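You operate a simulated robot arm through the tools that you are given. There is no shell and no other tool.

Carry out the task below with a simulated robot arm. There is one attempt and no reset: what you move stays moved.

Task
The red hose is cracked: fit the grey hose in its place.
Fine: shut the red valve first; stand the red hose on the washer end of the low cabinet's top; open the valve again once the grey hose is on. Set down upright: red hose, grey hose. Where these are worked on the way, their far stop is far enough and under half their travel is too little: red valve.
Where things are to end (x, y in the base frame): red hose within 6 cm of [82, 8].

The check looks at the end state, three seconds after you hand in, the way a careful person would. Anything else that was tipped, shoved, dropped, spilled or broken makes it a failure.

Robot
A 6-joint arm with a two-finger gripper, fixed in place. Base frame: the origin is at the foot of the arm, x ahead of it, y to its left, z up. Lengths are in cm, angles in degrees, forces in N, time in s.
Its first joint turns from -166.0 to 166.0 degrees. Payload 2.45 kg.
Tool frame: the origin (TCP) lies between the finger pads and is the grasp point; the fingertips stand 2 cm ahead of it; z points along the fingers, y is the line along which they close. Largest opening 14 cm; the body of the gripper starts 16.8 cm behind the TCP.
Orientation is told as [roll, pitch, yaw] about the base's x, y, z axes, in that order, counted from this pose: with the fingers straight down and closing along the base's y, the tool's x points along the base's -x, its y along +y and its z along -z.

Tools
- The arm moves only by the tool arm_command. Its argument "targets" is a list of rows, each a list of 7 numbers: the turn, a rotation vector about the tool's x, y, z in degrees, then the shift along the tool's x, y, z in cm, then the gripper command, from -1 (fully open) to 1 (shut), values between in proportion. In form: [[rx, ry, rz, x, y, z, jaw], ...]. A call has 1 to 20 rows; each row shifts and turns the commanded pose from where the row before left it, along the tool's axes as they then stand. A row lasts 0.2 s, in which the tool goes at most 5 cm and 8.6 degrees; a call with a longer step from one row to the next is refused whole, and so is a gripper value outside its range. A pose out of reach is approached as far as the arm can. The call stops where the force on the tool passes 40 N (or 10 N more than at its start, if that is more) or the arm is blocked; 0.2 s more then pass. The fingers move at their own pace (about 4.5 cm/s each) and stop on an object; they squeeze with about 34 N. The grip force told is the motor's: it shows also when the fingers shut on nothing. Time passes only in rows, and 0.2 s behind the last, so rows that do not move let the fingers close. It gives the time, the measured TCP pose, the force on the tool (base axes), the opening and the grip force at its end, in the units of the frame above (readings bear some noise), with the torque about the TCP (base axes, N m) and any sound that the robot's microphone picked up.
- Cameras (640 x 400 px; columns grow to the right, rows downward): "scene" is fixed at [22.04, -65, 157.99]; the picture's right is [0.89, -0.46, 0.00], its down [-0.18, -0.35, -0.92] and it looks along [0.43, 0.81, -0.39] (base axes); focal length 320 px, centre (320, 200). "wrist" rides on the gripper at [7.8, 1.1, -20.9] in the tool frame; the picture's right is [-0.14, 0.99, 0.00], its down [-0.92, -0.13, -0.37] and it looks along [-0.36, -0.05, 0.93] (tool axes); focal length 280 px, centre (320, 200). There is no depth. A picture from a camera that has moved, and an enlarged one, comes with that camera's place and axes in the base frame and with its lens.
- capture(camera): a new picture of that camera. No time passes.
- close_up(camera, box): a new picture of the part [left, top, right, bottom] of that camera's present view, enlarged. No time passes.
- job_done(): hands the job in; it is judged then, once.

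Places have to be worked out from the pictures, the camera data and where the tool is seen. Open the gripper and draw the arm clear of the work before you hand the job in, unless the task says otherwise.

The tools are called after ">>>" as name(argument=value, ...) on one line, values as JSON. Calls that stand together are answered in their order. arm_command: Moves the arm, as the interface text tells. Its arguments: {"type":"object","properties":{"targets":{"type":"array","items":{"type":"array","items":{"type":"number"}}}},"required":["targets"]} The other tools are called the same way: capture (camera) takes a picture; close_up (camera, box) takes an enlarged picture of a part of a camera's view; job_done () hands the job in.

At the start:

```text
time: 0.0
tool_pos: [57.51, 29.14, 140.89]
orientation: [0.1, -0.2, 0.0]
contact_force: [-0.2, 0.2, -0.1]
torque: [0.0, 0.0, 0.01]
finger_gap: 13.99
gripper_force: 0.0
```

scene: 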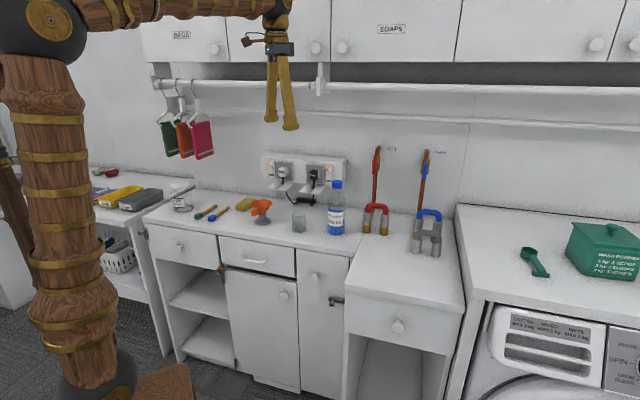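
wrist: 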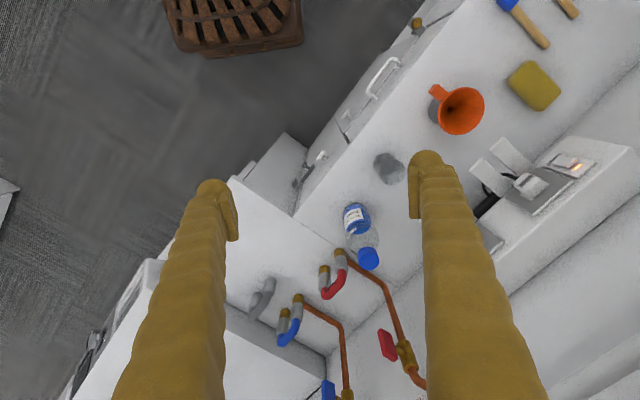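

I start by looking closely at the hoses and valves from both cameras.

>>> close_up(camera="scene", box=[340, 130, 480, 270])

>>> close_up(camera="wrist", box=[220, 220, 440, 400])

>>> close_up(camera="scene", box=[360, 180, 460, 270])

```text
2.86 times, centred on (410, 200) of scene
camera zoom: at [22.04, -65.0, 157.99], right [0.89, -0.46, 0.0], down [-0.18, -0.35, -0.92], along [0.43, 0.81, -0.39], focal length 916 px, centre (63, 200)
```

zoom: 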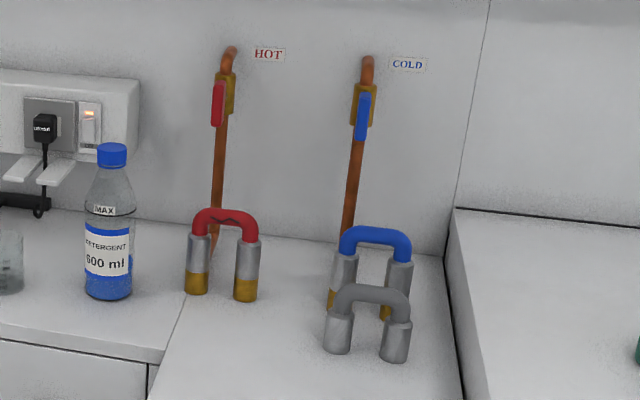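

```text
2.22 times, centred on (330, 310) of wrist
camera zoom: at [49.62, 30.18, 161.74], right [0.14, 0.99, 0.0], down [0.92, -0.13, 0.37], along [0.37, -0.05, -0.93], focal length 623 px, centre (298, -44)
```

zoom: 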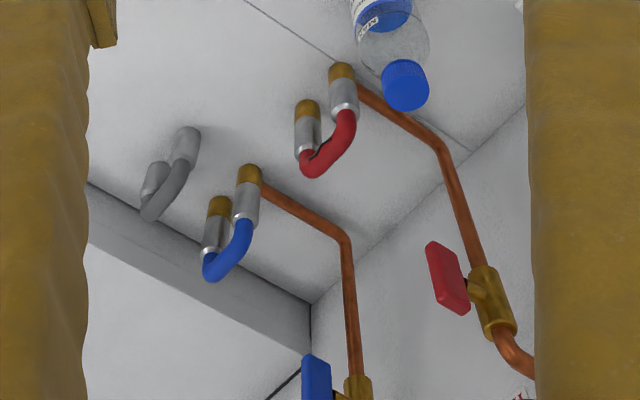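

```text
4.44 times, centred on (410, 225) of scene
camera zoom: at [22.04, -65.0, 157.99], right [0.89, -0.46, 0.0], down [-0.18, -0.35, -0.92], along [0.43, 0.81, -0.39], focal length 1424 px, centre (-80, 89)
```

zoom: 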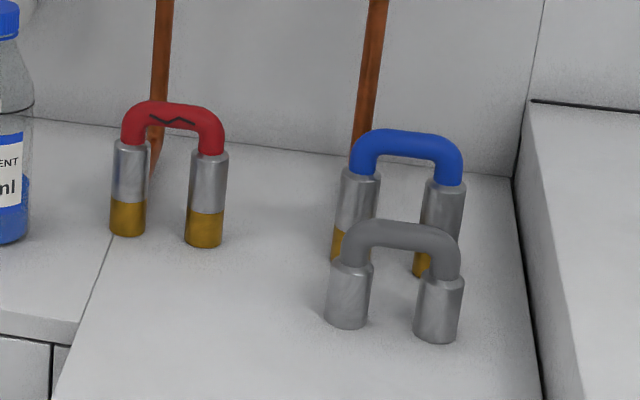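

The red hose is a U-piece on two brass stubs at about (93,30) and (98,25). Its lever is near (100,37,119), and the wall runs at about -45°. I turn the tool to face the wall, well away from everything, for a better view.

>>> arm_command(targets=[[0, 0, -7.5, 0, 0, 0, -1], [0, 0, -7.5, 0, 0, 0, -1], [0, 0, -7.5, 0, 0, 0, -1], [0, 0, -7.5, 0, 0, 0, -1], [0, 0, -7.5, 0, 0, 0, -1], [0, 0, -7.5, 0, 0, 0, -1], [0, -7.5, 0, 0, 0, 0, -1], [0, -7.5, 0, 0, 0, 0, -1], [0, -7.5, 0, 0, 0, 0, -1], [0, -7.5, 0, 0, 0, 0, -1], [0, -7.5, 0, 0, 0, 0, -1], [0, -7.5, 0, 0, 0, 0, -1]])

>>> capture(camera="wrist")

>>> capture(camera="scene")

```text
time: 2.6
tool_pos: [57.41, 29.23, 140.82]
orientation: [0.0, -45.1, 45.1]
contact_force: [0.4, -0.4, 0.2]
torque: [-0.02, -0.01, 0.0]
finger_gap: 14.0
gripper_force: 0.1
```

```text
taken
camera wrist: at [42.25, 15.5, 149.97], right [-0.63, 0.77, 0.1], down [0.36, 0.18, 0.91], along [0.68, 0.61, -0.4], focal length 280 px, centre (320, 200)
```

wrist: 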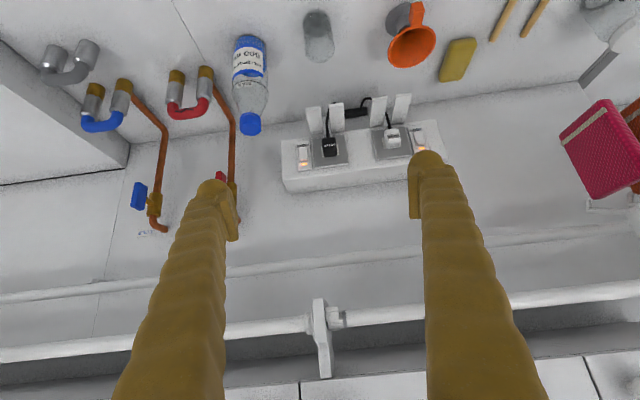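

```text
taken
```

scene: 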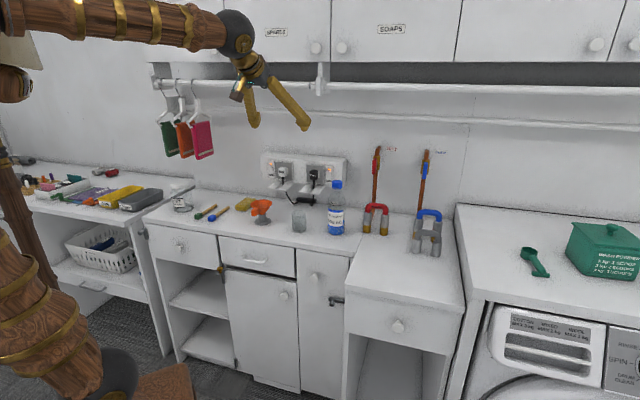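

The view agrees with my estimate. I move the tool to about (80,17,120) in front of the red valve and level it.

>>> arm_command(targets=[[0, 0, 0, 1.19, -3.06, 2.51, -1], [0, 0, 0, 1.19, -3.06, 2.51, -1], [0, 0, 0, 1.19, -3.06, 2.51, -1], [0, 0, 0, 1.19, -3.06, 2.51, -1], [0, 0, 0, 1.19, -3.06, 2.51, -1], [0, 0, 0, 1.19, -3.06, 2.51, -1], [0, 0, 0, 1.19, -3.06, 2.51, -1], [0, 0, 0, 1.19, -3.06, 2.51, -1], [0, -7.5, 0, 0, 0, 0, -1], [0, -7.5, 0, 0, 0, 0, -1], [0, -7.5, 0, 0, 0, 0, -1], [0, -7.5, 0, 0, 0, 0, -1], [0, -7.5, 0, 0, 0, 0, -1], [0, -7.5, 0, 0, 0, 0, -1]])

>>> capture(camera="wrist")

>>> capture(camera="scene")

```text
time: 5.6
tool_pos: [80.16, 17.09, 120.11]
orientation: [-148.2, -89.9, -166.8]
contact_force: [0.2, -0.1, 0.6]
torque: [0.03, -0.02, 0.01]
finger_gap: 14.0
gripper_force: 0.1
```

```text
taken
camera wrist: at [64.58, 3.06, 112.11], right [-0.7, 0.7, 0.14], down [-0.17, -0.35, 0.92], along [0.69, 0.62, 0.37], focal length 280 px, centre (320, 200)
```

wrist: 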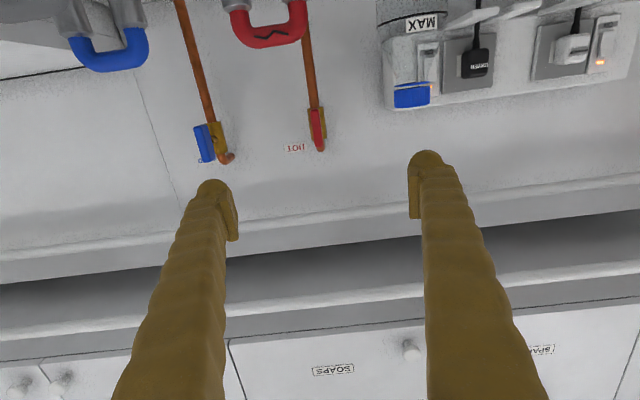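

```text
taken
```

scene: 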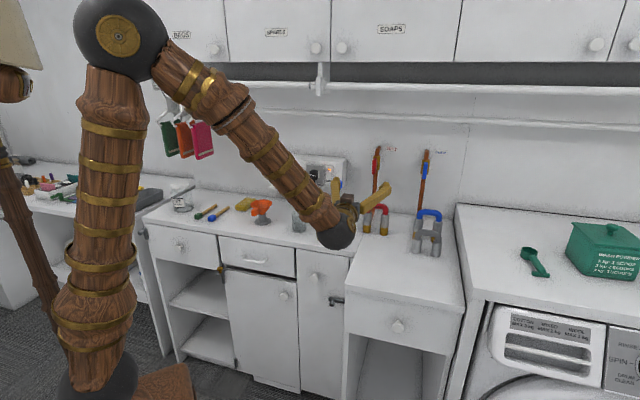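

>>> close_up(camera="wrist", box=[180, 0, 360, 180])

>>> close_up(camera="wrist", box=[270, 80, 360, 170])

>>> close_up(camera="scene", box=[345, 135, 405, 195])

```text
2.22 times, centred on (270, 90) of wrist
camera zoom: at [64.58, 3.06, 112.11], right [-0.7, 0.7, 0.14], down [-0.17, -0.35, 0.92], along [0.69, 0.62, 0.37], focal length 623 px, centre (431, 444)
```

zoom: 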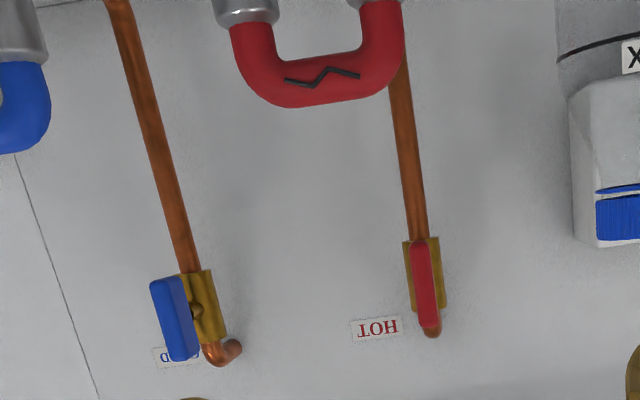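

```text
4.44 times, centred on (315, 125) of wrist
camera zoom: at [64.58, 3.06, 112.11], right [-0.7, 0.7, 0.14], down [-0.17, -0.35, 0.92], along [0.69, 0.62, 0.37], focal length 1246 px, centre (342, 533)
```

zoom: 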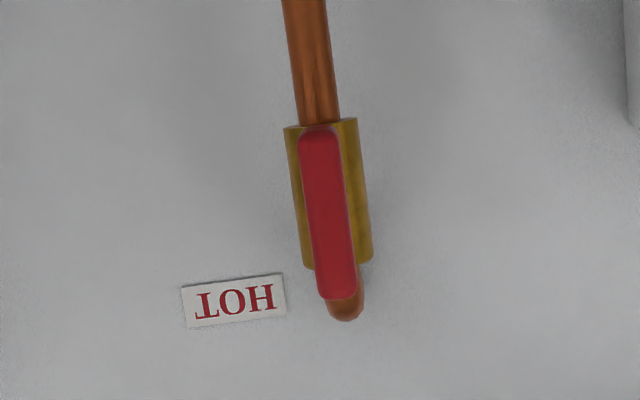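

```text
6.67 times, centred on (375, 165) of scene
camera zoom: at [22.04, -65.0, 157.99], right [0.89, -0.46, 0.0], down [-0.18, -0.35, -0.92], along [0.43, 0.81, -0.39], focal length 2136 px, centre (-47, 433)
```

zoom: 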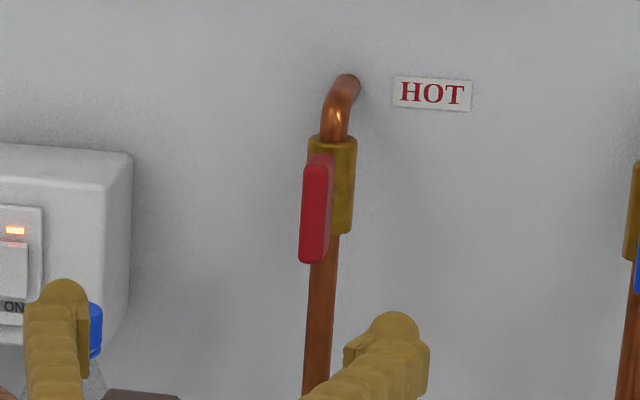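

The lever is a short bar about 6 cm long, centred on its stem near (100.1,36.7,118.6). I narrow the fingers and move straight in toward the wall, stopping about 7 cm short to check alignment.

>>> arm_command(targets=[[0, 0, 0, 0.5, 0, 0, 0.2], [0, 0, 0, 0.5, 0, 2, 0.2], [0, 0, 0, 0.5, -0.2, 3, 0.2], [0, 0, 0, 0, 0, 4, 0.2], [0, 0, 0, 0, 0, 4, 0.2], [0, 0, 0, 0, 0, 4, 0.2], [0, 0, 0, 0, 0, 3, 0.2], [0, 0, 0, 0, 0, 0, 0.2]])

>>> capture(camera="wrist")

>>> capture(camera="scene")

```text
time: 7.4
tool_pos: [94.46, 31.11, 118.44]
orientation: [-146.3, -89.9, -168.7]
contact_force: [-0.2, -0.1, 0.0]
torque: [-0.01, 0.0, 0.01]
finger_gap: 5.62
gripper_force: 0.0
```

```text
taken
camera wrist: at [78.86, 17.12, 110.53], right [-0.7, 0.7, 0.14], down [-0.17, -0.35, 0.92], along [0.69, 0.62, 0.37], focal length 280 px, centre (320, 200)
```

wrist: 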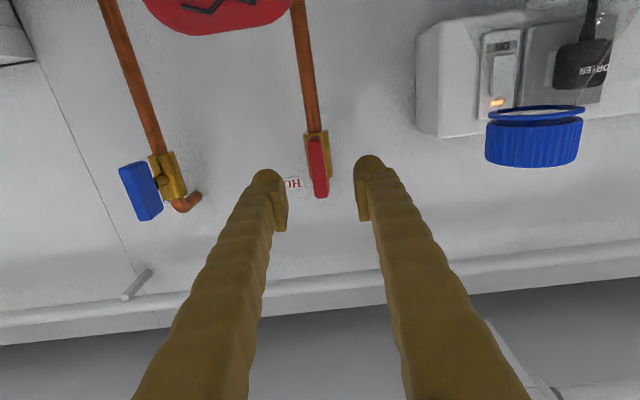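

```text
taken
```

scene: 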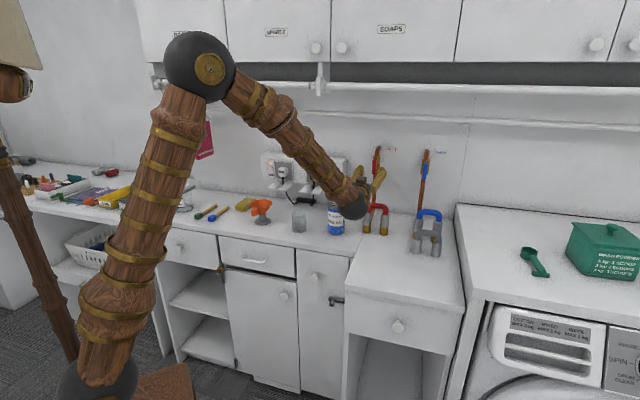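

Triangulating from two wrist views puts the lever's face at n≈96.8 (distance along the wall normal), z≈118.1. I advance so the fingertips straddle it, then check before closing.

>>> arm_command(targets=[[0, 0, 0, 0.4, -0.12, 2, 0.2], [0, 0, 0, 0, 0, 2, 0.2], [0, 0, 0, 0, 0, 1.5, 0.2], [0, 0, 0, 0, 0, 1.3, 0.2], [0, 0, 0, 0, 0, 0, 0.2]])

>>> capture(camera="wrist")

>>> close_up(camera="scene", box=[335, 135, 415, 215])

```text
time: 8.6
tool_pos: [99.42, 35.74, 117.97]
orientation: [-147.7, -90.1, -167.3]
contact_force: [0.1, -0.4, 0.2]
torque: [-0.03, 0.0, 0.03]
finger_gap: 5.61
gripper_force: 0.0
```

```text
taken
camera wrist: at [83.75, 21.8, 110.11], right [-0.7, 0.7, 0.14], down [-0.17, -0.35, 0.92], along [0.69, 0.62, 0.37], focal length 280 px, centre (320, 200)
```

wrist: 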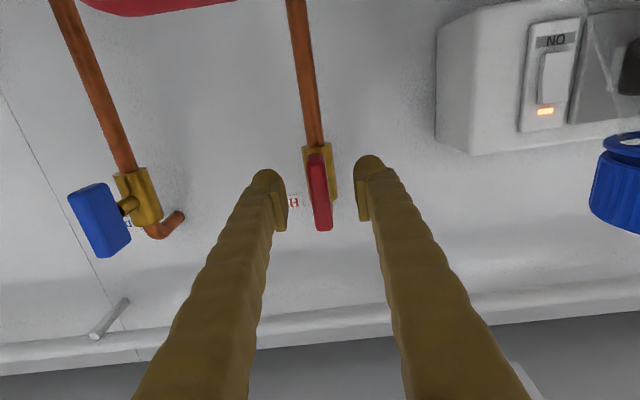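

```text
5.00 times, centred on (375, 175) of scene
camera zoom: at [22.04, -65.0, 157.99], right [0.89, -0.46, 0.0], down [-0.18, -0.35, -0.92], along [0.43, 0.81, -0.39], focal length 1602 px, centre (45, 325)
```

zoom: 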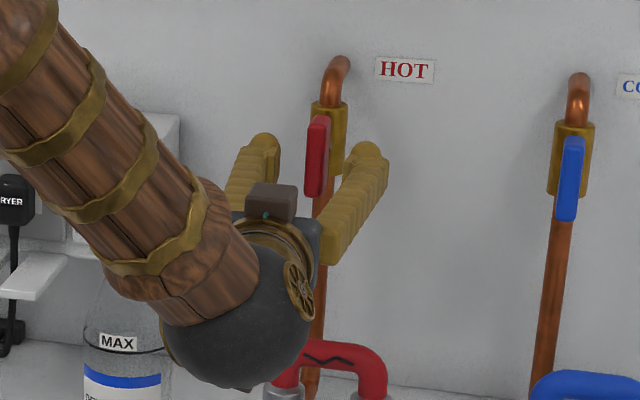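

The lever sits centred between the fingers. I advance another 0.4 cm and close on it.

>>> arm_command(targets=[[0, 0, 0, 0, 0, 0.4, 0.2], [0, 0, 0, 0, 0, 0, 0.6], [0, 0, 0, 0, 0, 0, 1], [0, 0, 0, 0, 0, 0, 1], [0, 0, 0, 0, 0, 0, 1], [0, 0, 0, 0, 0, 0, 1]])

>>> capture(camera="wrist")

```text
time: 10.0
tool_pos: [99.57, 36.07, 118.05]
orientation: [-154.5, -89.8, -160.5]
contact_force: [10.9, -2.2, 0.7]
torque: [0.03, -0.01, -0.08]
finger_gap: 1.53
gripper_force: 41.1
```

```text
taken
camera wrist: at [84.08, 22.06, 110.17], right [-0.7, 0.7, 0.14], down [-0.17, -0.35, 0.92], along [0.69, 0.62, 0.37], focal length 280 px, centre (320, 200)
```

wrist: 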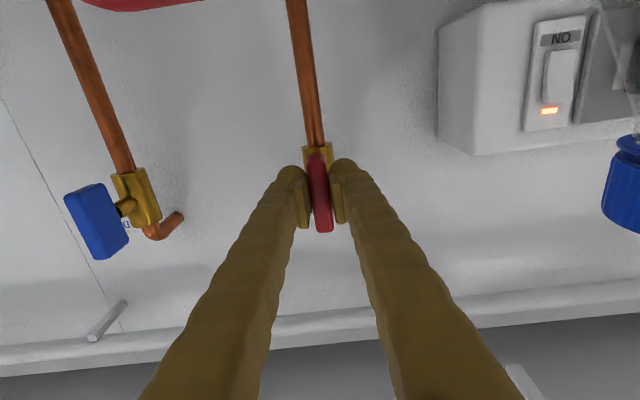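

The lever is held (gap 1.5 cm). I try a small clockwise turn, as seen from the front, and read the torque.

>>> arm_command(targets=[[0, 0, 0, 0, -0.1, 0, 1], [0, 0, 5, 0, 0, 0, 1], [0, 0, 5, 0, 0, 0, 1], [0, 0, 5, 0, 0, 0, 1]])

>>> capture(camera="wrist")

```text
time: 11.0
tool_pos: [99.56, 36.06, 118.16]
orientation: [89.9, -74.9, -44.7]
contact_force: [-27.4, 10.8, -3.4]
torque: [-0.01, -0.13, 0.26]
finger_gap: 1.5
gripper_force: 41.1
```

```text
taken
camera wrist: at [82.63, 23.48, 110.76], right [-0.65, 0.65, 0.39], down [0.0, -0.52, 0.86], along [0.76, 0.56, 0.34], focal length 280 px, centre (320, 200)
```

wrist: 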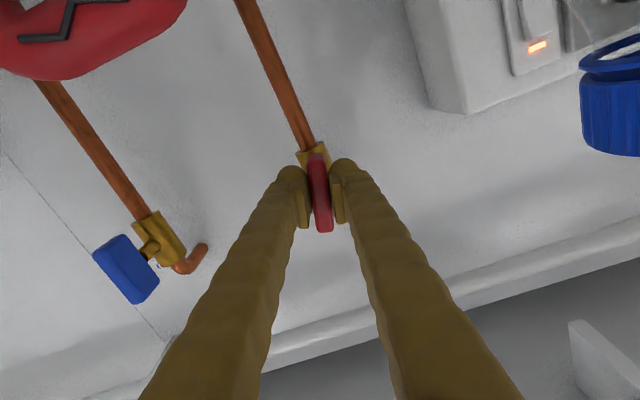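

The lever turns with the tool and torque stays low, so the direction is right. I ease the sideways load and continue turning.

>>> arm_command(targets=[[0, 0, 0, 0, 0.075, 0, 1], [0, 0, 6, 0, 0, 0, 1], [0, 0, 6, 0, 0, 0, 1], [0, 0, 6, 0, 0, 0, 1], [0, 0, 6, 0, 0, 0, 1], [0, 0, 6, 0, 0, 0, 1]])

```text
time: 11.6
tool_pos: [99.62, 36.15, 118.13]
orientation: [89.9, -69.9, -44.8]
contact_force: [-7.6, -0.3, 0.3]
torque: [-0.01, -0.01, 0.06]
finger_gap: 1.51
gripper_force: 41.4
stopped in row 3: the force on the tool passed its limit at 40 N (the readings are from after the stop); the commanded pose is now the measured one
```

The call stopped at about 20° with little torque, probably a sideways load. I try again in smaller steps.

>>> arm_command(targets=[[0, 0, 0, 0, 0.02, 0, 1], [0, 0, 3, 0, 0, 0, 1], [0, 0, 3, 0, 0, 0, 1]])

```text
time: 12.4
tool_pos: [99.58, 36.22, 118.15]
orientation: [89.9, -63.8, -44.8]
contact_force: [-8.2, 4.0, -1.1]
torque: [0.05, -0.08, 0.03]
finger_gap: 1.52
gripper_force: 40.8
```

It moves freely now. I continue in 4° steps.

>>> arm_command(targets=[[0, 0, 4, 0, 0.02, 0, 1], [0, 0, 4, 0, 0, 0, 1], [0, 0, 4, 0, 0, 0, 1], [0, 0, 4, 0, 0, 0, 1], [0, 0, 4, 0, 0, 0, 1]])

>>> capture(camera="wrist")

```text
time: 13.5
tool_pos: [99.58, 36.2, 118.23]
orientation: [90.1, -46.5, -44.9]
contact_force: [-11.2, -1.7, 3.5]
torque: [0.01, -0.07, 0.05]
finger_gap: 1.5
gripper_force: 41.2
stopped in row 5: the force on the tool passed its limit at 41 N (the readings are from after the stop); the commanded pose is now the measured one
```

```text
taken
camera wrist: at [80.33, 25.79, 113.19], right [-0.44, 0.44, 0.78], down [0.26, -0.77, 0.58], along [0.86, 0.46, 0.23], focal length 280 px, centre (320, 200)
```

wrist: 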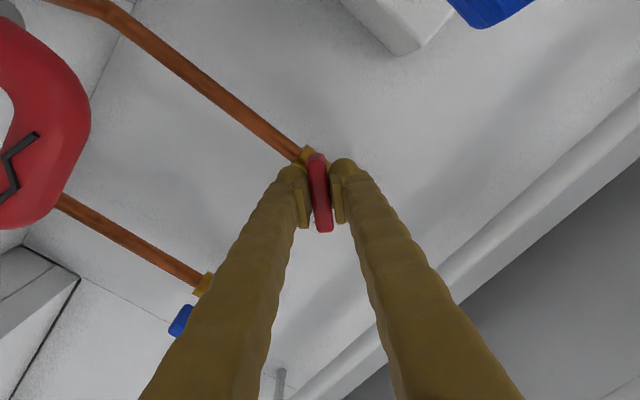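

About 43° has been turned. I continue in short batches, relaxing small loads.

>>> arm_command(targets=[[0, 0, 4, 0, 0.01, -0.03, 1], [0, 0, 4, 0, 0, 0, 1], [0, 0, 4, 0, 0, 0, 1], [0, 0, 4, 0, 0, 0, 1]])

```text
time: 14.5
tool_pos: [99.45, 36.4, 118.31]
orientation: [90.1, -30.4, -44.8]
contact_force: [-29.7, 3.0, 12.2]
torque: [0.02, -0.12, 0.37]
finger_gap: 1.49
gripper_force: 40.2
```

At 60° a sideways load of about 25 N has built up. I relieve it and continue.

>>> arm_command(targets=[[0, 0, 0, 0.037, 0.056, -0.05, 1], [0, 0, 4, 0, 0, 0, 1], [0, 0, 4, 0, 0, 0, 1], [0, 0, 4, 0, 0, 0, 1]])

```text
time: 15.7
tool_pos: [99.42, 36.3, 118.32]
orientation: [90.2, -18.6, -45.0]
contact_force: [-2.2, 3.2, 1.2]
torque: [-0.02, -0.03, 0.01]
finger_gap: 1.5
gripper_force: 40.9
stopped in row 4: the force on the tool passed its limit at 44 N (the readings are from after the stop); the commanded pose is now the measured one
```

>>> arm_command(targets=[[0, 0, 4, 0.02, 0.02, 0, 1], [0, 0, 4, 0, 0, 0, 1], [0, 0, 4, 0, 0, 0, 1], [0, 0, 4, 0, 0, 0, 1]])

>>> capture(camera="wrist")

```text
time: 16.7
tool_pos: [99.36, 36.44, 118.46]
orientation: [90.1, -2.6, -44.9]
contact_force: [-19.8, -6.8, 11.8]
torque: [0.04, -0.13, 0.09]
finger_gap: 1.52
gripper_force: 40.7
```

```text
taken
camera wrist: at [79.04, 27.07, 119.06], right [0.06, -0.07, 1.0], down [0.4, -0.91, -0.09], along [0.92, 0.4, -0.03], focal length 280 px, centre (320, 200)
```

wrist: 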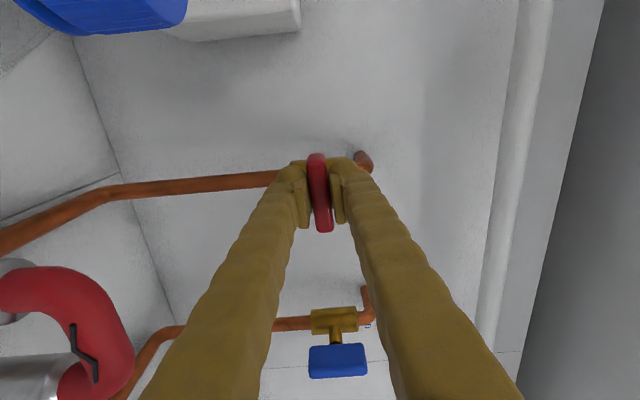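

About 87° has been turned. I press on gently to find the far stop.

>>> arm_command(targets=[[0, 0, 0, 0.03, 0.03, -0.05, 1], [0, 0, 3, 0, 0, 0, 1], [0, 0, 3, 0, 0, 0, 1], [0, 0, 2, 0, 0, 0, 1]])

```text
time: 17.7
tool_pos: [99.37, 36.46, 118.47]
orientation: [90.1, 5.4, -44.8]
contact_force: [16.2, 8.8, 17.0]
torque: [-0.72, -0.96, -0.01]
finger_gap: 1.66
gripper_force: 42.3
```

The torque rose to 1.2 N·m, so the stop is reached at 90° and the valve is shut. I relax the twist, open the fingers and back straight off.

>>> arm_command(targets=[[0, 0, -4, 0, 0, 0, 1], [0, 0, 0, 0, 0, 0, 0.6], [0, 0, 0, 0, 0, 0, 0.2], [0, 0, 0, 0, 0, 0, 0.2], [0, 0, 0, 0, 0, -2, 0.2], [0, 0, 0, 0, 0, -4, 0.2], [0, 0, 0, 0, 0, -4, 0.2], [0, 0, 0, 0, 0, -4, 0.2], [0, 0, 0, 0, 0, -4, 0.2], [0, 0, 0, 0, 0, -4, 0.2]])

>>> capture(camera="wrist")

>>> capture(camera="scene")

```text
time: 19.9
tool_pos: [83.76, 20.78, 118.24]
orientation: [90.3, 1.4, -44.8]
contact_force: [-0.9, -0.5, -0.5]
torque: [-0.02, -0.01, -0.05]
finger_gap: 5.59
gripper_force: 0.0
```

```text
taken
camera wrist: at [63.45, 11.5, 119.43], right [0.11, -0.12, 0.99], down [0.39, -0.91, -0.15], along [0.91, 0.4, -0.06], focal length 280 px, centre (320, 200)
```

wrist: 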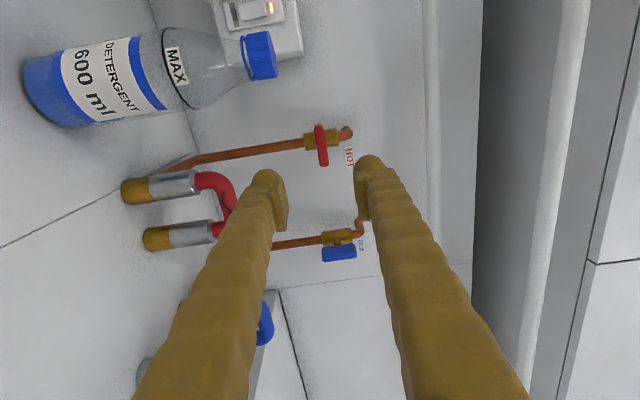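

```text
taken
```

scene: 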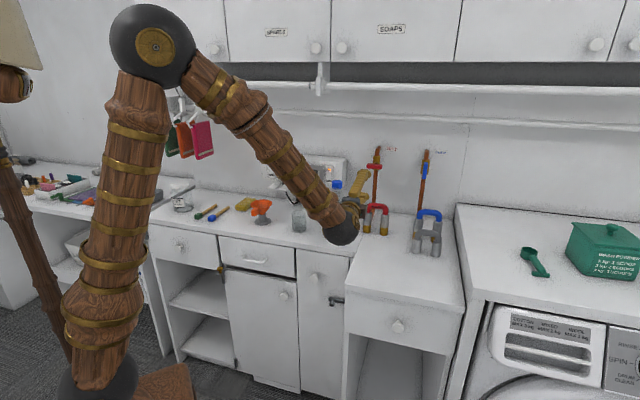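

The lever now lies horizontal, across the pipe, so the red valve is shut. Next I tilt the tool 55° downward, fingers closing across the arch's tube axis, and view the red hose from about 15 cm off.

>>> arm_command(targets=[[0, 0, -1.4, -1.9, 0, 2.3, 0.0], [0, 0, 0, -1.9, 0, 2.4, 0.0], [6.9, 0, 0, 0, 0, 0, 0.0], [6.9, 0, 0, 0, 0, 0, 0.0], [6.9, 0, 0, 0, 0, 0, 0.0], [6.9, 0, 0, 0, 0, 0, 0.0], [6.9, 0, 0, 0, 0, 0, 0.0], [6.9, 0, 0, 0, 0, 0, 0.0], [6.9, 0, 0, 0, 0, 0, 0.0], [6.7, 0, 0, 0, 0, 0, 0.0]])

>>> capture(camera="wrist")

>>> capture(camera="scene")

```text
time: 22.1
tool_pos: [89.81, 21.44, 118.29]
orientation: [35.1, 0.0, -44.7]
contact_force: [-0.6, -0.5, 0.2]
torque: [0.0, 0.0, -0.02]
finger_gap: 6.99
gripper_force: 0.3
```

```text
taken
camera wrist: at [76.33, 19.06, 135.94], right [0.67, 0.48, 0.57], down [0.43, -0.87, 0.23], along [0.61, 0.09, -0.79], focal length 280 px, centre (320, 200)
```

wrist: 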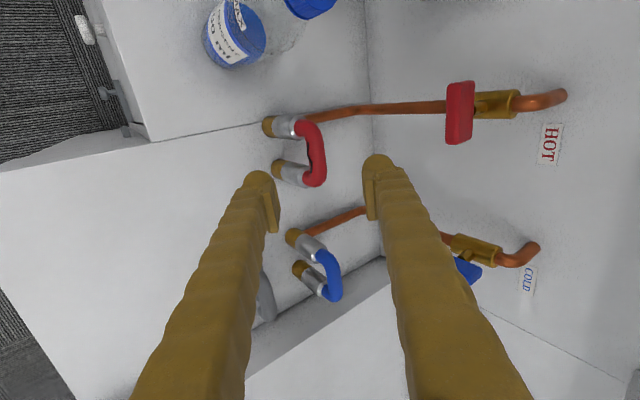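

```text
taken
```

scene: 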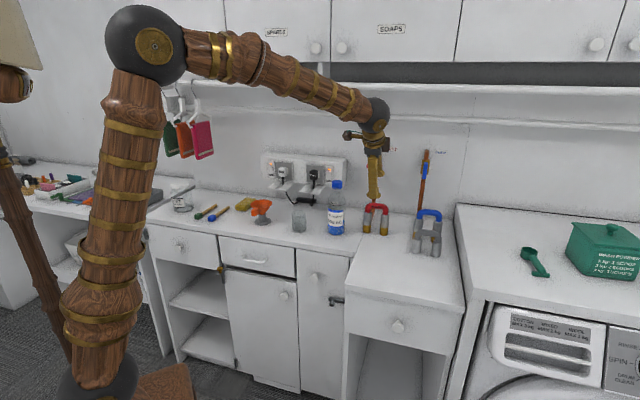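

>>> close_up(camera="wrist", box=[240, 90, 360, 210])

>>> close_up(camera="wrist", box=[220, 210, 380, 340])

>>> close_up(camera="scene", box=[350, 170, 460, 260])

```text
3.33 times, centred on (300, 150) of wrist
camera zoom: at [76.33, 19.06, 135.94], right [0.67, 0.48, 0.57], down [0.43, -0.87, 0.23], along [0.61, 0.09, -0.79], focal length 935 px, centre (387, 367)
```

zoom: 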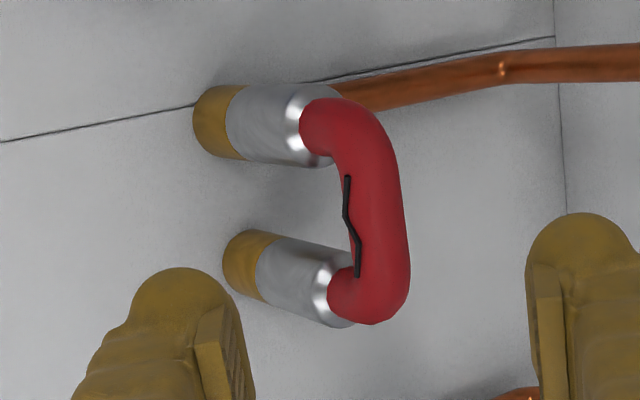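

```text
3.08 times, centred on (300, 275) of wrist
camera zoom: at [76.33, 19.06, 135.94], right [0.67, 0.48, 0.57], down [0.43, -0.87, 0.23], along [0.61, 0.09, -0.79], focal length 863 px, centre (382, -31)
```

zoom: 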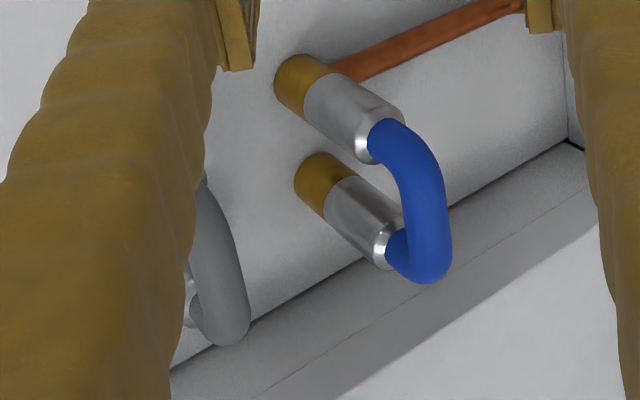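

```text
4.44 times, centred on (405, 215) of scene
camera zoom: at [22.04, -65.0, 157.99], right [0.89, -0.46, 0.0], down [-0.18, -0.35, -0.92], along [0.43, 0.81, -0.39], focal length 1424 px, centre (-58, 133)
```

zoom: 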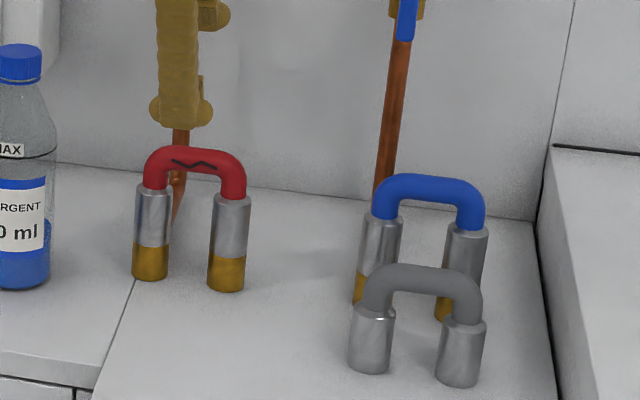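

The red arch's tube centre works out at (95.3,27.4,106.0), which is 14.7 cm along the tool axis. I approach 9 cm with small lateral corrections and check.

>>> arm_command(targets=[[0, 0, 0, 0.26, -0.47, 3, 0.0], [0, 0, 0, 0, 0, 3, 0.0], [0, 0, 0, 0, 0, 3, 0.0], [0, 0, 0, 0, 0, 0, 0.0]])

>>> capture(camera="wrist")

>>> close_up(camera="scene", box=[340, 140, 440, 240])

```text
time: 23.1
tool_pos: [93.04, 25.07, 110.58]
orientation: [35.2, 0.1, -44.8]
contact_force: [-0.1, 0.0, -0.9]
torque: [-0.03, -0.04, -0.02]
finger_gap: 7.0
gripper_force: 0.1
```

```text
taken
camera wrist: at [79.54, 22.8, 128.28], right [0.67, 0.48, 0.57], down [0.43, -0.87, 0.23], along [0.61, 0.09, -0.79], focal length 280 px, centre (320, 200)
```

wrist: 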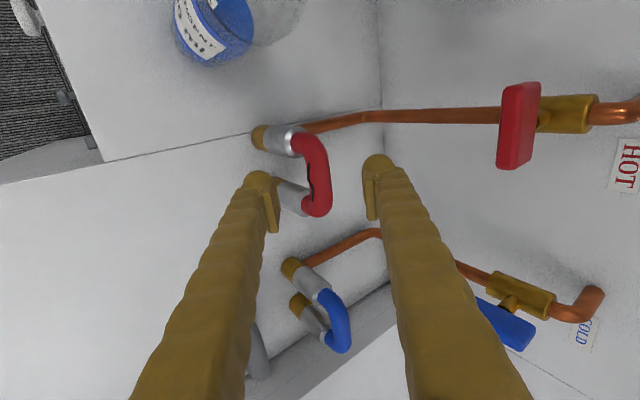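

```text
4.00 times, centred on (390, 190) of scene
camera zoom: at [22.04, -65.0, 157.99], right [0.89, -0.46, 0.0], down [-0.18, -0.35, -0.92], along [0.43, 0.81, -0.39], focal length 1282 px, centre (40, 240)
```

zoom: 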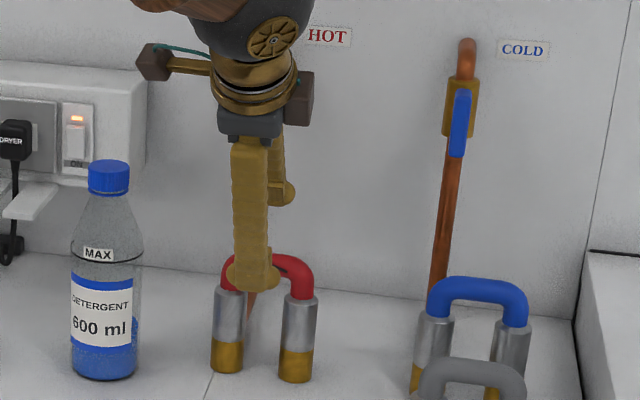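

Centre confirmed at about (95.2,27.2,106). I advance 5 cm and check before closing.

>>> arm_command(targets=[[0, 0, 0, 0.1, 0, 2, 0.0], [0, 0, 0, 0, 0, 1.5, 0.0], [0, 0, 0, 0, 0, 1.5, 0.0], [0, 0, 0, 0, 0, 0, 0.0]])

>>> capture(camera="wrist")

>>> close_up(camera="scene", box=[340, 160, 440, 260])

```text
time: 24.1
tool_pos: [95.03, 27.2, 106.47]
orientation: [35.2, -0.1, -44.9]
contact_force: [-0.2, -0.5, -0.1]
torque: [-0.02, -0.01, -0.01]
finger_gap: 7.01
gripper_force: 0.0
```

```text
taken
camera wrist: at [81.59, 24.74, 124.16], right [0.67, 0.48, 0.57], down [0.43, -0.87, 0.23], along [0.61, 0.09, -0.79], focal length 280 px, centre (320, 200)
```

wrist: 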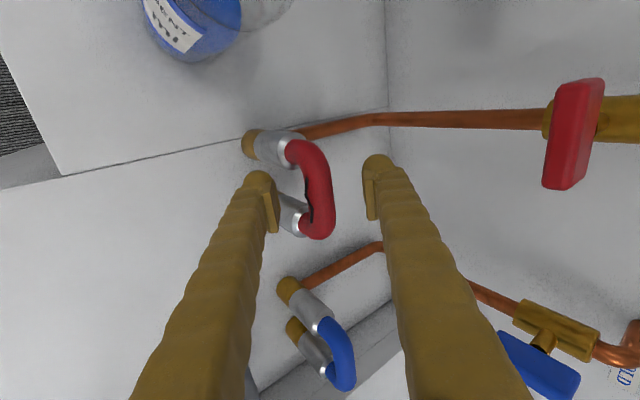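

```text
4.00 times, centred on (390, 210) of scene
camera zoom: at [22.04, -65.0, 157.99], right [0.89, -0.46, 0.0], down [-0.18, -0.35, -0.92], along [0.43, 0.81, -0.39], focal length 1282 px, centre (40, 160)
```

zoom: 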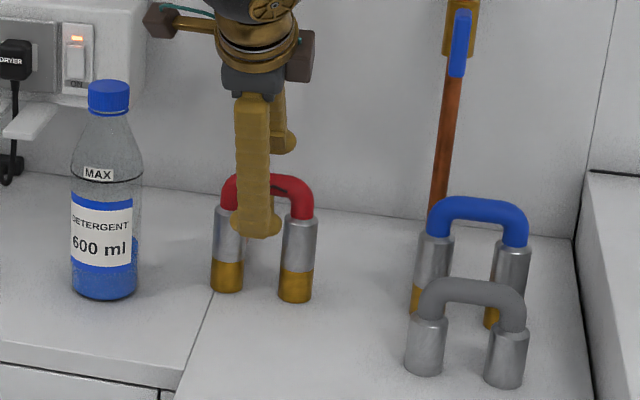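

The arch is centred between the fingers, so I close the grip on it.

>>> arm_command(targets=[[0, 0, 0, 0, 0, 0, 0.4], [0, 0, 0, 0, 0, 0, 0.7], [0, 0, 0, 0, 0, 0, 1], [0, 0, 0, 0, 0, 0, 1], [0, 0, 0, 0, 0, 0, 1], [0, 0, 0, 0, 0, 0, 1]])

>>> capture(camera="wrist")

>>> close_up(camera="scene", box=[340, 160, 440, 260])

```text
time: 25.1
tool_pos: [95.2, 27.33, 107.28]
orientation: [35.7, -0.3, -44.9]
contact_force: [-3.3, -1.8, 24.4]
torque: [0.31, -0.22, 0.08]
finger_gap: 2.19
gripper_force: 30.0
stopped in row 5: the force on the tool passed its limit at 42 N (the readings are from after the stop); the commanded pose is now the measured one
```

```text
taken
camera wrist: at [81.57, 24.76, 124.78], right [0.66, 0.48, 0.58], down [0.43, -0.87, 0.23], along [0.61, 0.09, -0.78], focal length 280 px, centre (320, 200)
```

wrist: 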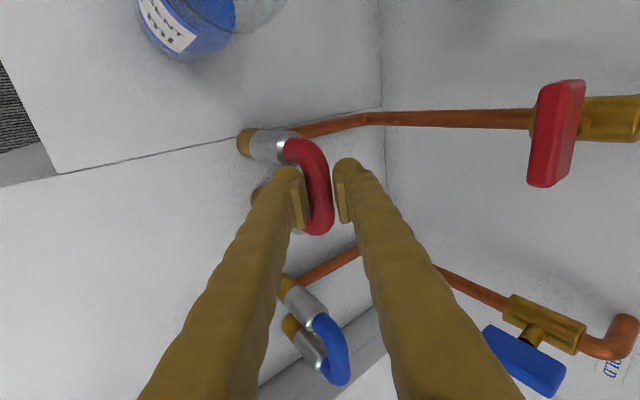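

```text
4.00 times, centred on (390, 210) of scene
camera zoom: at [22.04, -65.0, 157.99], right [0.89, -0.46, 0.0], down [-0.18, -0.35, -0.92], along [0.43, 0.81, -0.39], focal length 1282 px, centre (40, 160)
```

zoom: 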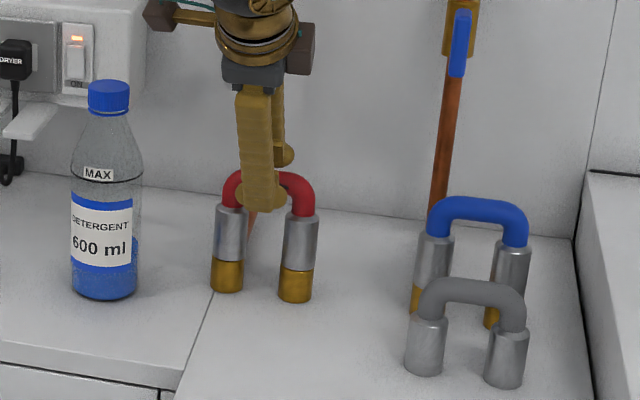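

The fingers rode up about 0.8 cm as they centred on the tube. I let the grip settle and ease the upward load.

>>> arm_command(targets=[[0, 0, 0, 0, 0.03, -0.03, 1], [0, 0, 0, 0, 0, 0, 1], [0, 0, 0, 0, 0, 0, 1], [0, 0, 0, 0, 0, 0, 1]])

>>> close_up(camera="wrist", box=[220, 100, 420, 260])

```text
time: 25.9
tool_pos: [95.3, 27.17, 107.6]
orientation: [35.8, -0.2, -44.9]
contact_force: [-11.5, -5.7, 29.3]
torque: [0.2, -0.01, 0.28]
finger_gap: 1.31
gripper_force: 33.7
stopped in row 3: the force on the tool passed its limit at 41 N (the readings are from after the stop); the commanded pose is now the measured one
```

```text
2.50 times, centred on (320, 180) of wrist
camera zoom: at [81.55, 24.75, 125.05], right [0.66, 0.47, 0.58], down [0.43, -0.88, 0.23], along [0.62, 0.1, -0.78], focal length 701 px, centre (320, 250)
```

zoom: 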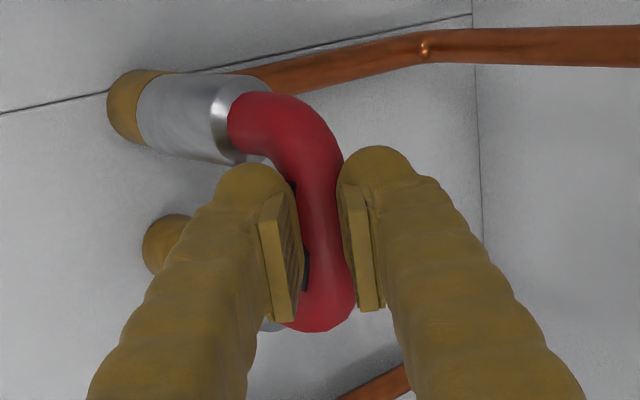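

The fingers are wedging off the near side of the tube: the tips only just reach its centre, so it lies about 1–1.5 cm deeper than I judged. I open, go 2.1 cm deeper along the tool axis, and look before closing again.

>>> arm_command(targets=[[0, 0, 0, 0, 0, 0, 0.6], [0, 0, 0, 0, 0, 0, 0.2], [0.7, 0, 0, 0, 0, 0, 0.1], [0, 0, 0, 0, 0, 1, 0.1], [0, 0, 0, 0, 0, 1.1, 0.1], [0, 0, 0, 0, 0, 0, 0.1]])

>>> capture(camera="wrist")

>>> close_up(camera="scene", box=[350, 180, 420, 250])

```text
time: 27.3
tool_pos: [96.1, 28.0, 105.6]
orientation: [35.0, -0.3, -44.9]
contact_force: [0.6, -0.8, -0.6]
torque: [-0.02, -0.02, -0.01]
finger_gap: 6.31
gripper_force: 0.0
```

```text
taken
camera wrist: at [82.64, 25.69, 123.21], right [0.67, 0.48, 0.57], down [0.43, -0.87, 0.23], along [0.61, 0.09, -0.79], focal length 280 px, centre (320, 200)
```

wrist: 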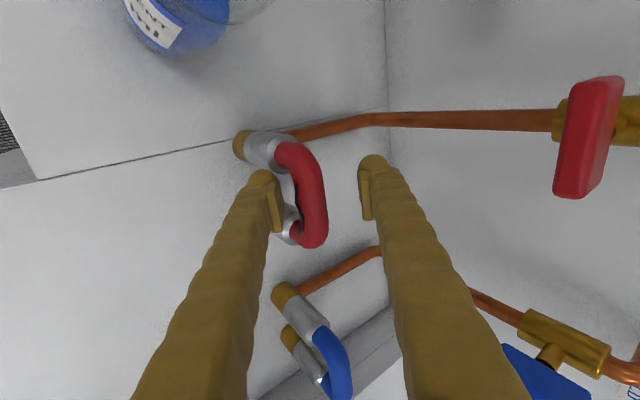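

```text
5.71 times, centred on (385, 215) of scene
camera zoom: at [22.04, -65.0, 157.99], right [0.89, -0.46, 0.0], down [-0.18, -0.35, -0.92], along [0.43, 0.81, -0.39], focal length 1831 px, centre (-51, 114)
```

zoom: 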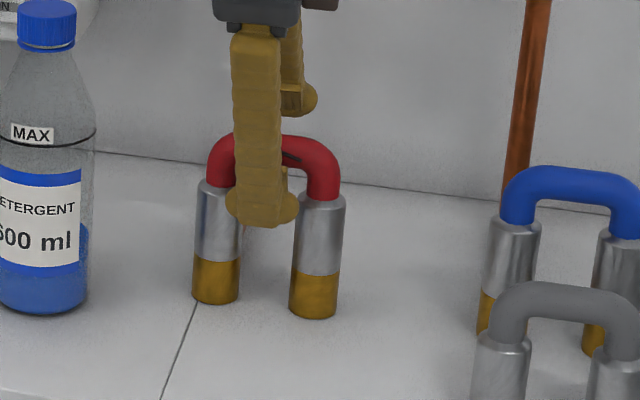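

The tube appears about 0.5 cm toward the front finger. I shift by that and close gently, watching for wedging.

>>> arm_command(targets=[[0, 0, 0, 0, -0.5, 0, 0.1], [0, 0, 0, 0, 0, 0, 0.4], [0, 0, 0, 0, 0, 0, 0.6], [0, 0, 0, 0, 0, 0, 0.7], [0, 0, 0, 0, 0, 0, 0.8], [0, 0, 0, 0, 0, 0, 0.8]])

>>> close_up(camera="wrist", box=[220, 100, 420, 260])

```text
time: 28.7
tool_pos: [95.79, 27.67, 105.32]
orientation: [34.9, -0.3, -44.9]
contact_force: [-2.3, -6.6, 0.5]
torque: [-0.42, 0.24, 0.19]
finger_gap: 3.29
gripper_force: 33.9
```

```text
2.50 times, centred on (320, 180) of wrist
camera zoom: at [82.36, 25.37, 122.9], right [0.67, 0.48, 0.57], down [0.43, -0.87, 0.23], along [0.61, 0.09, -0.79], focal length 701 px, centre (320, 250)
```

zoom: 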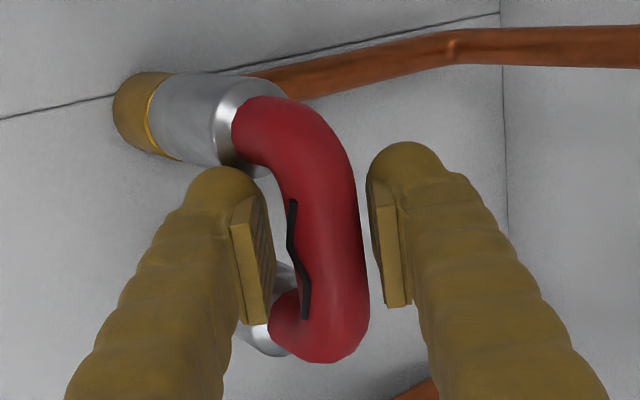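

Grip force appeared at a 3.3 cm gap, wider than the tube, so I check what the fingers are touching.

>>> close_up(camera="scene", box=[355, 180, 415, 240])

>>> close_up(camera="wrist", box=[250, 110, 350, 220])

```text
6.67 times, centred on (385, 210) of scene
camera zoom: at [22.04, -65.0, 157.99], right [0.89, -0.46, 0.0], down [-0.18, -0.35, -0.92], along [0.43, 0.81, -0.39], focal length 2136 px, centre (-113, 133)
```

zoom: 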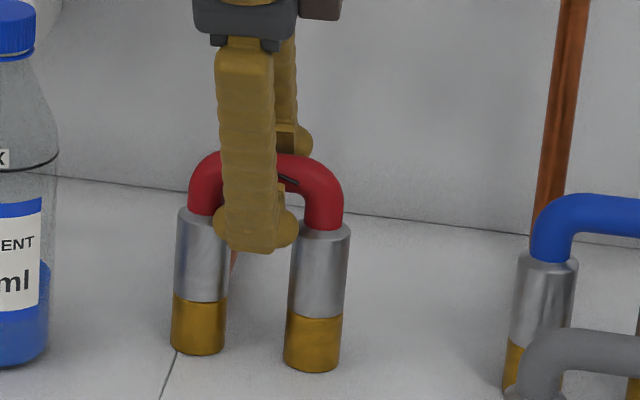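

```text
3.64 times, centred on (300, 165) of wrist
camera zoom: at [82.36, 25.37, 122.9], right [0.67, 0.48, 0.57], down [0.43, -0.87, 0.23], along [0.61, 0.09, -0.79], focal length 1020 px, centre (393, 327)
```

zoom: 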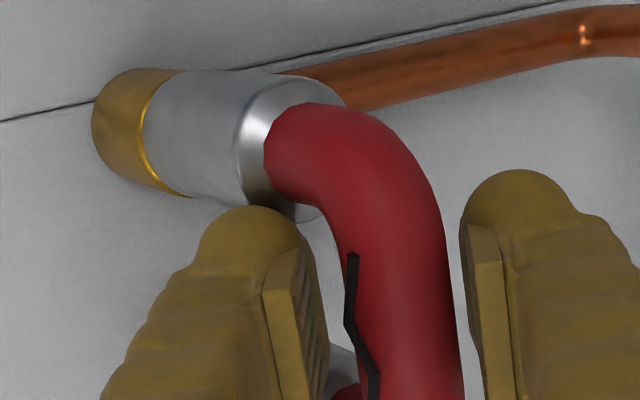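

It looks like the front finger's tip is bearing on the cuffs below the arch because the tilt is too flat and too deep. I open, back off 5 cm, and tilt the tool to about 75° so the fingers pass in front of and behind the arch.

>>> arm_command(targets=[[0, 0, 0, 0, 0, 0, 0.4], [0, 0, 0, 0, 0, 0, 0.1], [0, 0, 0, 0, 0, 0, 0.1], [0, 0, 0, 0, 0, -2.5, 0.1], [0, 0, 0, 0, 0, -2.5, 0.1], [6.7, 0, 0, 0, 0, 0, 0.1], [6.7, 0, 0, 0, 0, 0, 0.1], [6.7, 0, 0, 0, 0, 0, 0.1]])

>>> capture(camera="wrist")

>>> close_up(camera="scene", box=[340, 160, 440, 260])

```text
time: 30.5
tool_pos: [93.8, 25.82, 109.26]
orientation: [14.7, -0.3, -44.9]
contact_force: [-0.4, 0.0, -0.3]
torque: [0.01, -0.05, 0.01]
finger_gap: 6.32
gripper_force: 0.1
```

```text
taken
camera wrist: at [85.11, 28.27, 129.72], right [0.77, 0.58, 0.25], down [0.5, -0.8, 0.33], along [0.39, -0.13, -0.91], focal length 280 px, centre (320, 200)
```

wrist: 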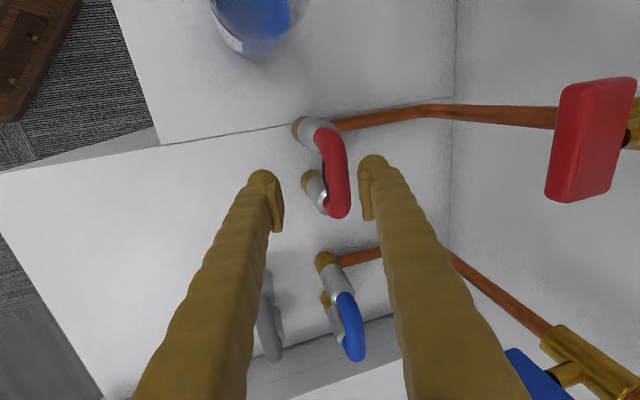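

```text
4.00 times, centred on (390, 210) of scene
camera zoom: at [22.04, -65.0, 157.99], right [0.89, -0.46, 0.0], down [-0.18, -0.35, -0.92], along [0.43, 0.81, -0.39], focal length 1282 px, centre (40, 160)
```

zoom: 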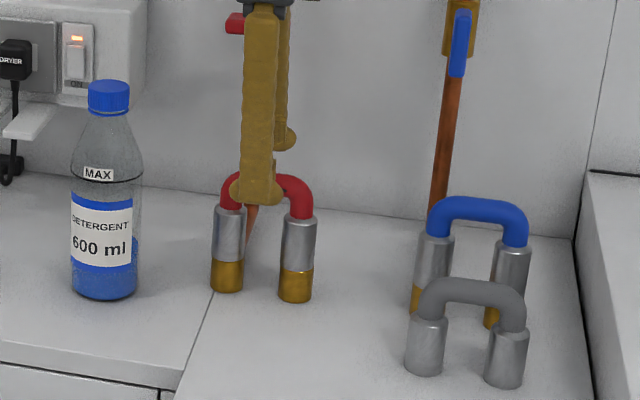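

>>> close_up(camera="wrist", box=[270, 90, 390, 240])

```text
2.67 times, centred on (330, 165) of wrist
camera zoom: at [85.11, 28.27, 129.72], right [0.77, 0.58, 0.25], down [0.5, -0.8, 0.33], along [0.39, -0.13, -0.91], focal length 748 px, centre (293, 293)
```

zoom: 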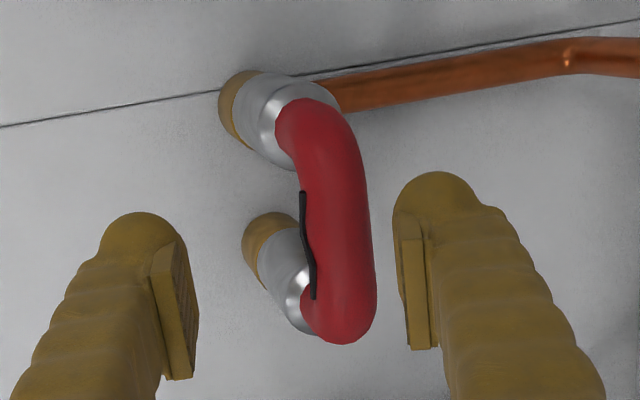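

Recomputed arch centre: 0.25 cm further along the wall, 1.5 cm toward the back finger, and 4.5 cm ahead along the tool. I centre on that and advance.

>>> arm_command(targets=[[0, 0, 0, -0.25, 1.5, 0, 0.1], [0, 0, 0, 0, 0, 2, 0.1], [0, 0, 0, 0, 0, 1.9, 0.1], [0, 0, 0, 0, 0, 0, 0.1]])

>>> close_up(camera="wrist", box=[240, 90, 400, 260])

>>> close_up(camera="scene", box=[350, 180, 420, 250])

```text
time: 31.5
tool_pos: [95.52, 27.28, 105.92]
orientation: [14.8, -0.2, -44.9]
contact_force: [0.1, -0.1, 0.0]
torque: [-0.01, -0.02, 0.0]
finger_gap: 6.31
gripper_force: 0.1
```

```text
2.35 times, centred on (320, 175) of wrist
camera zoom: at [86.9, 29.85, 126.3], right [0.77, 0.58, 0.25], down [0.5, -0.8, 0.33], along [0.39, -0.13, -0.91], focal length 660 px, centre (320, 259)
```

zoom: 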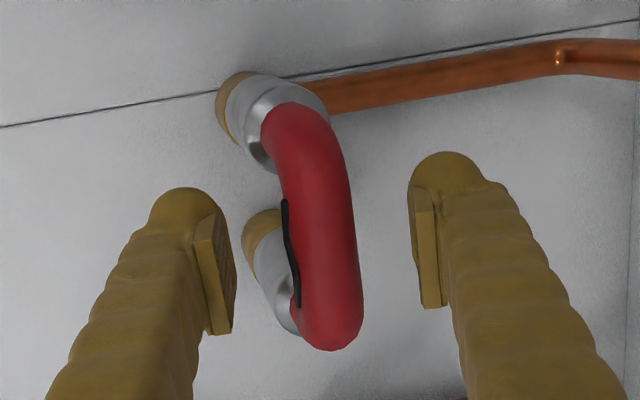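

```text
5.71 times, centred on (385, 215) of scene
camera zoom: at [22.04, -65.0, 157.99], right [0.89, -0.46, 0.0], down [-0.18, -0.35, -0.92], along [0.43, 0.81, -0.39], focal length 1831 px, centre (-51, 114)
```

zoom: 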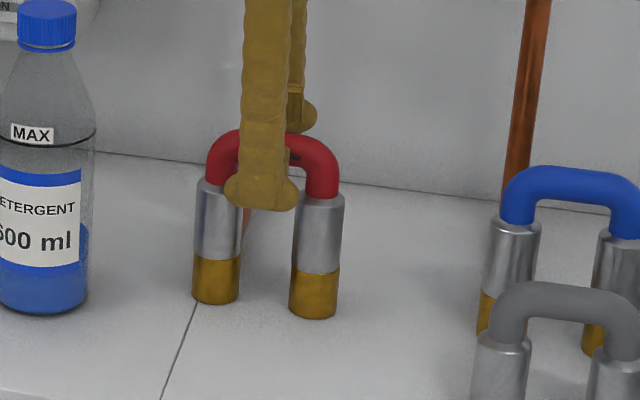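

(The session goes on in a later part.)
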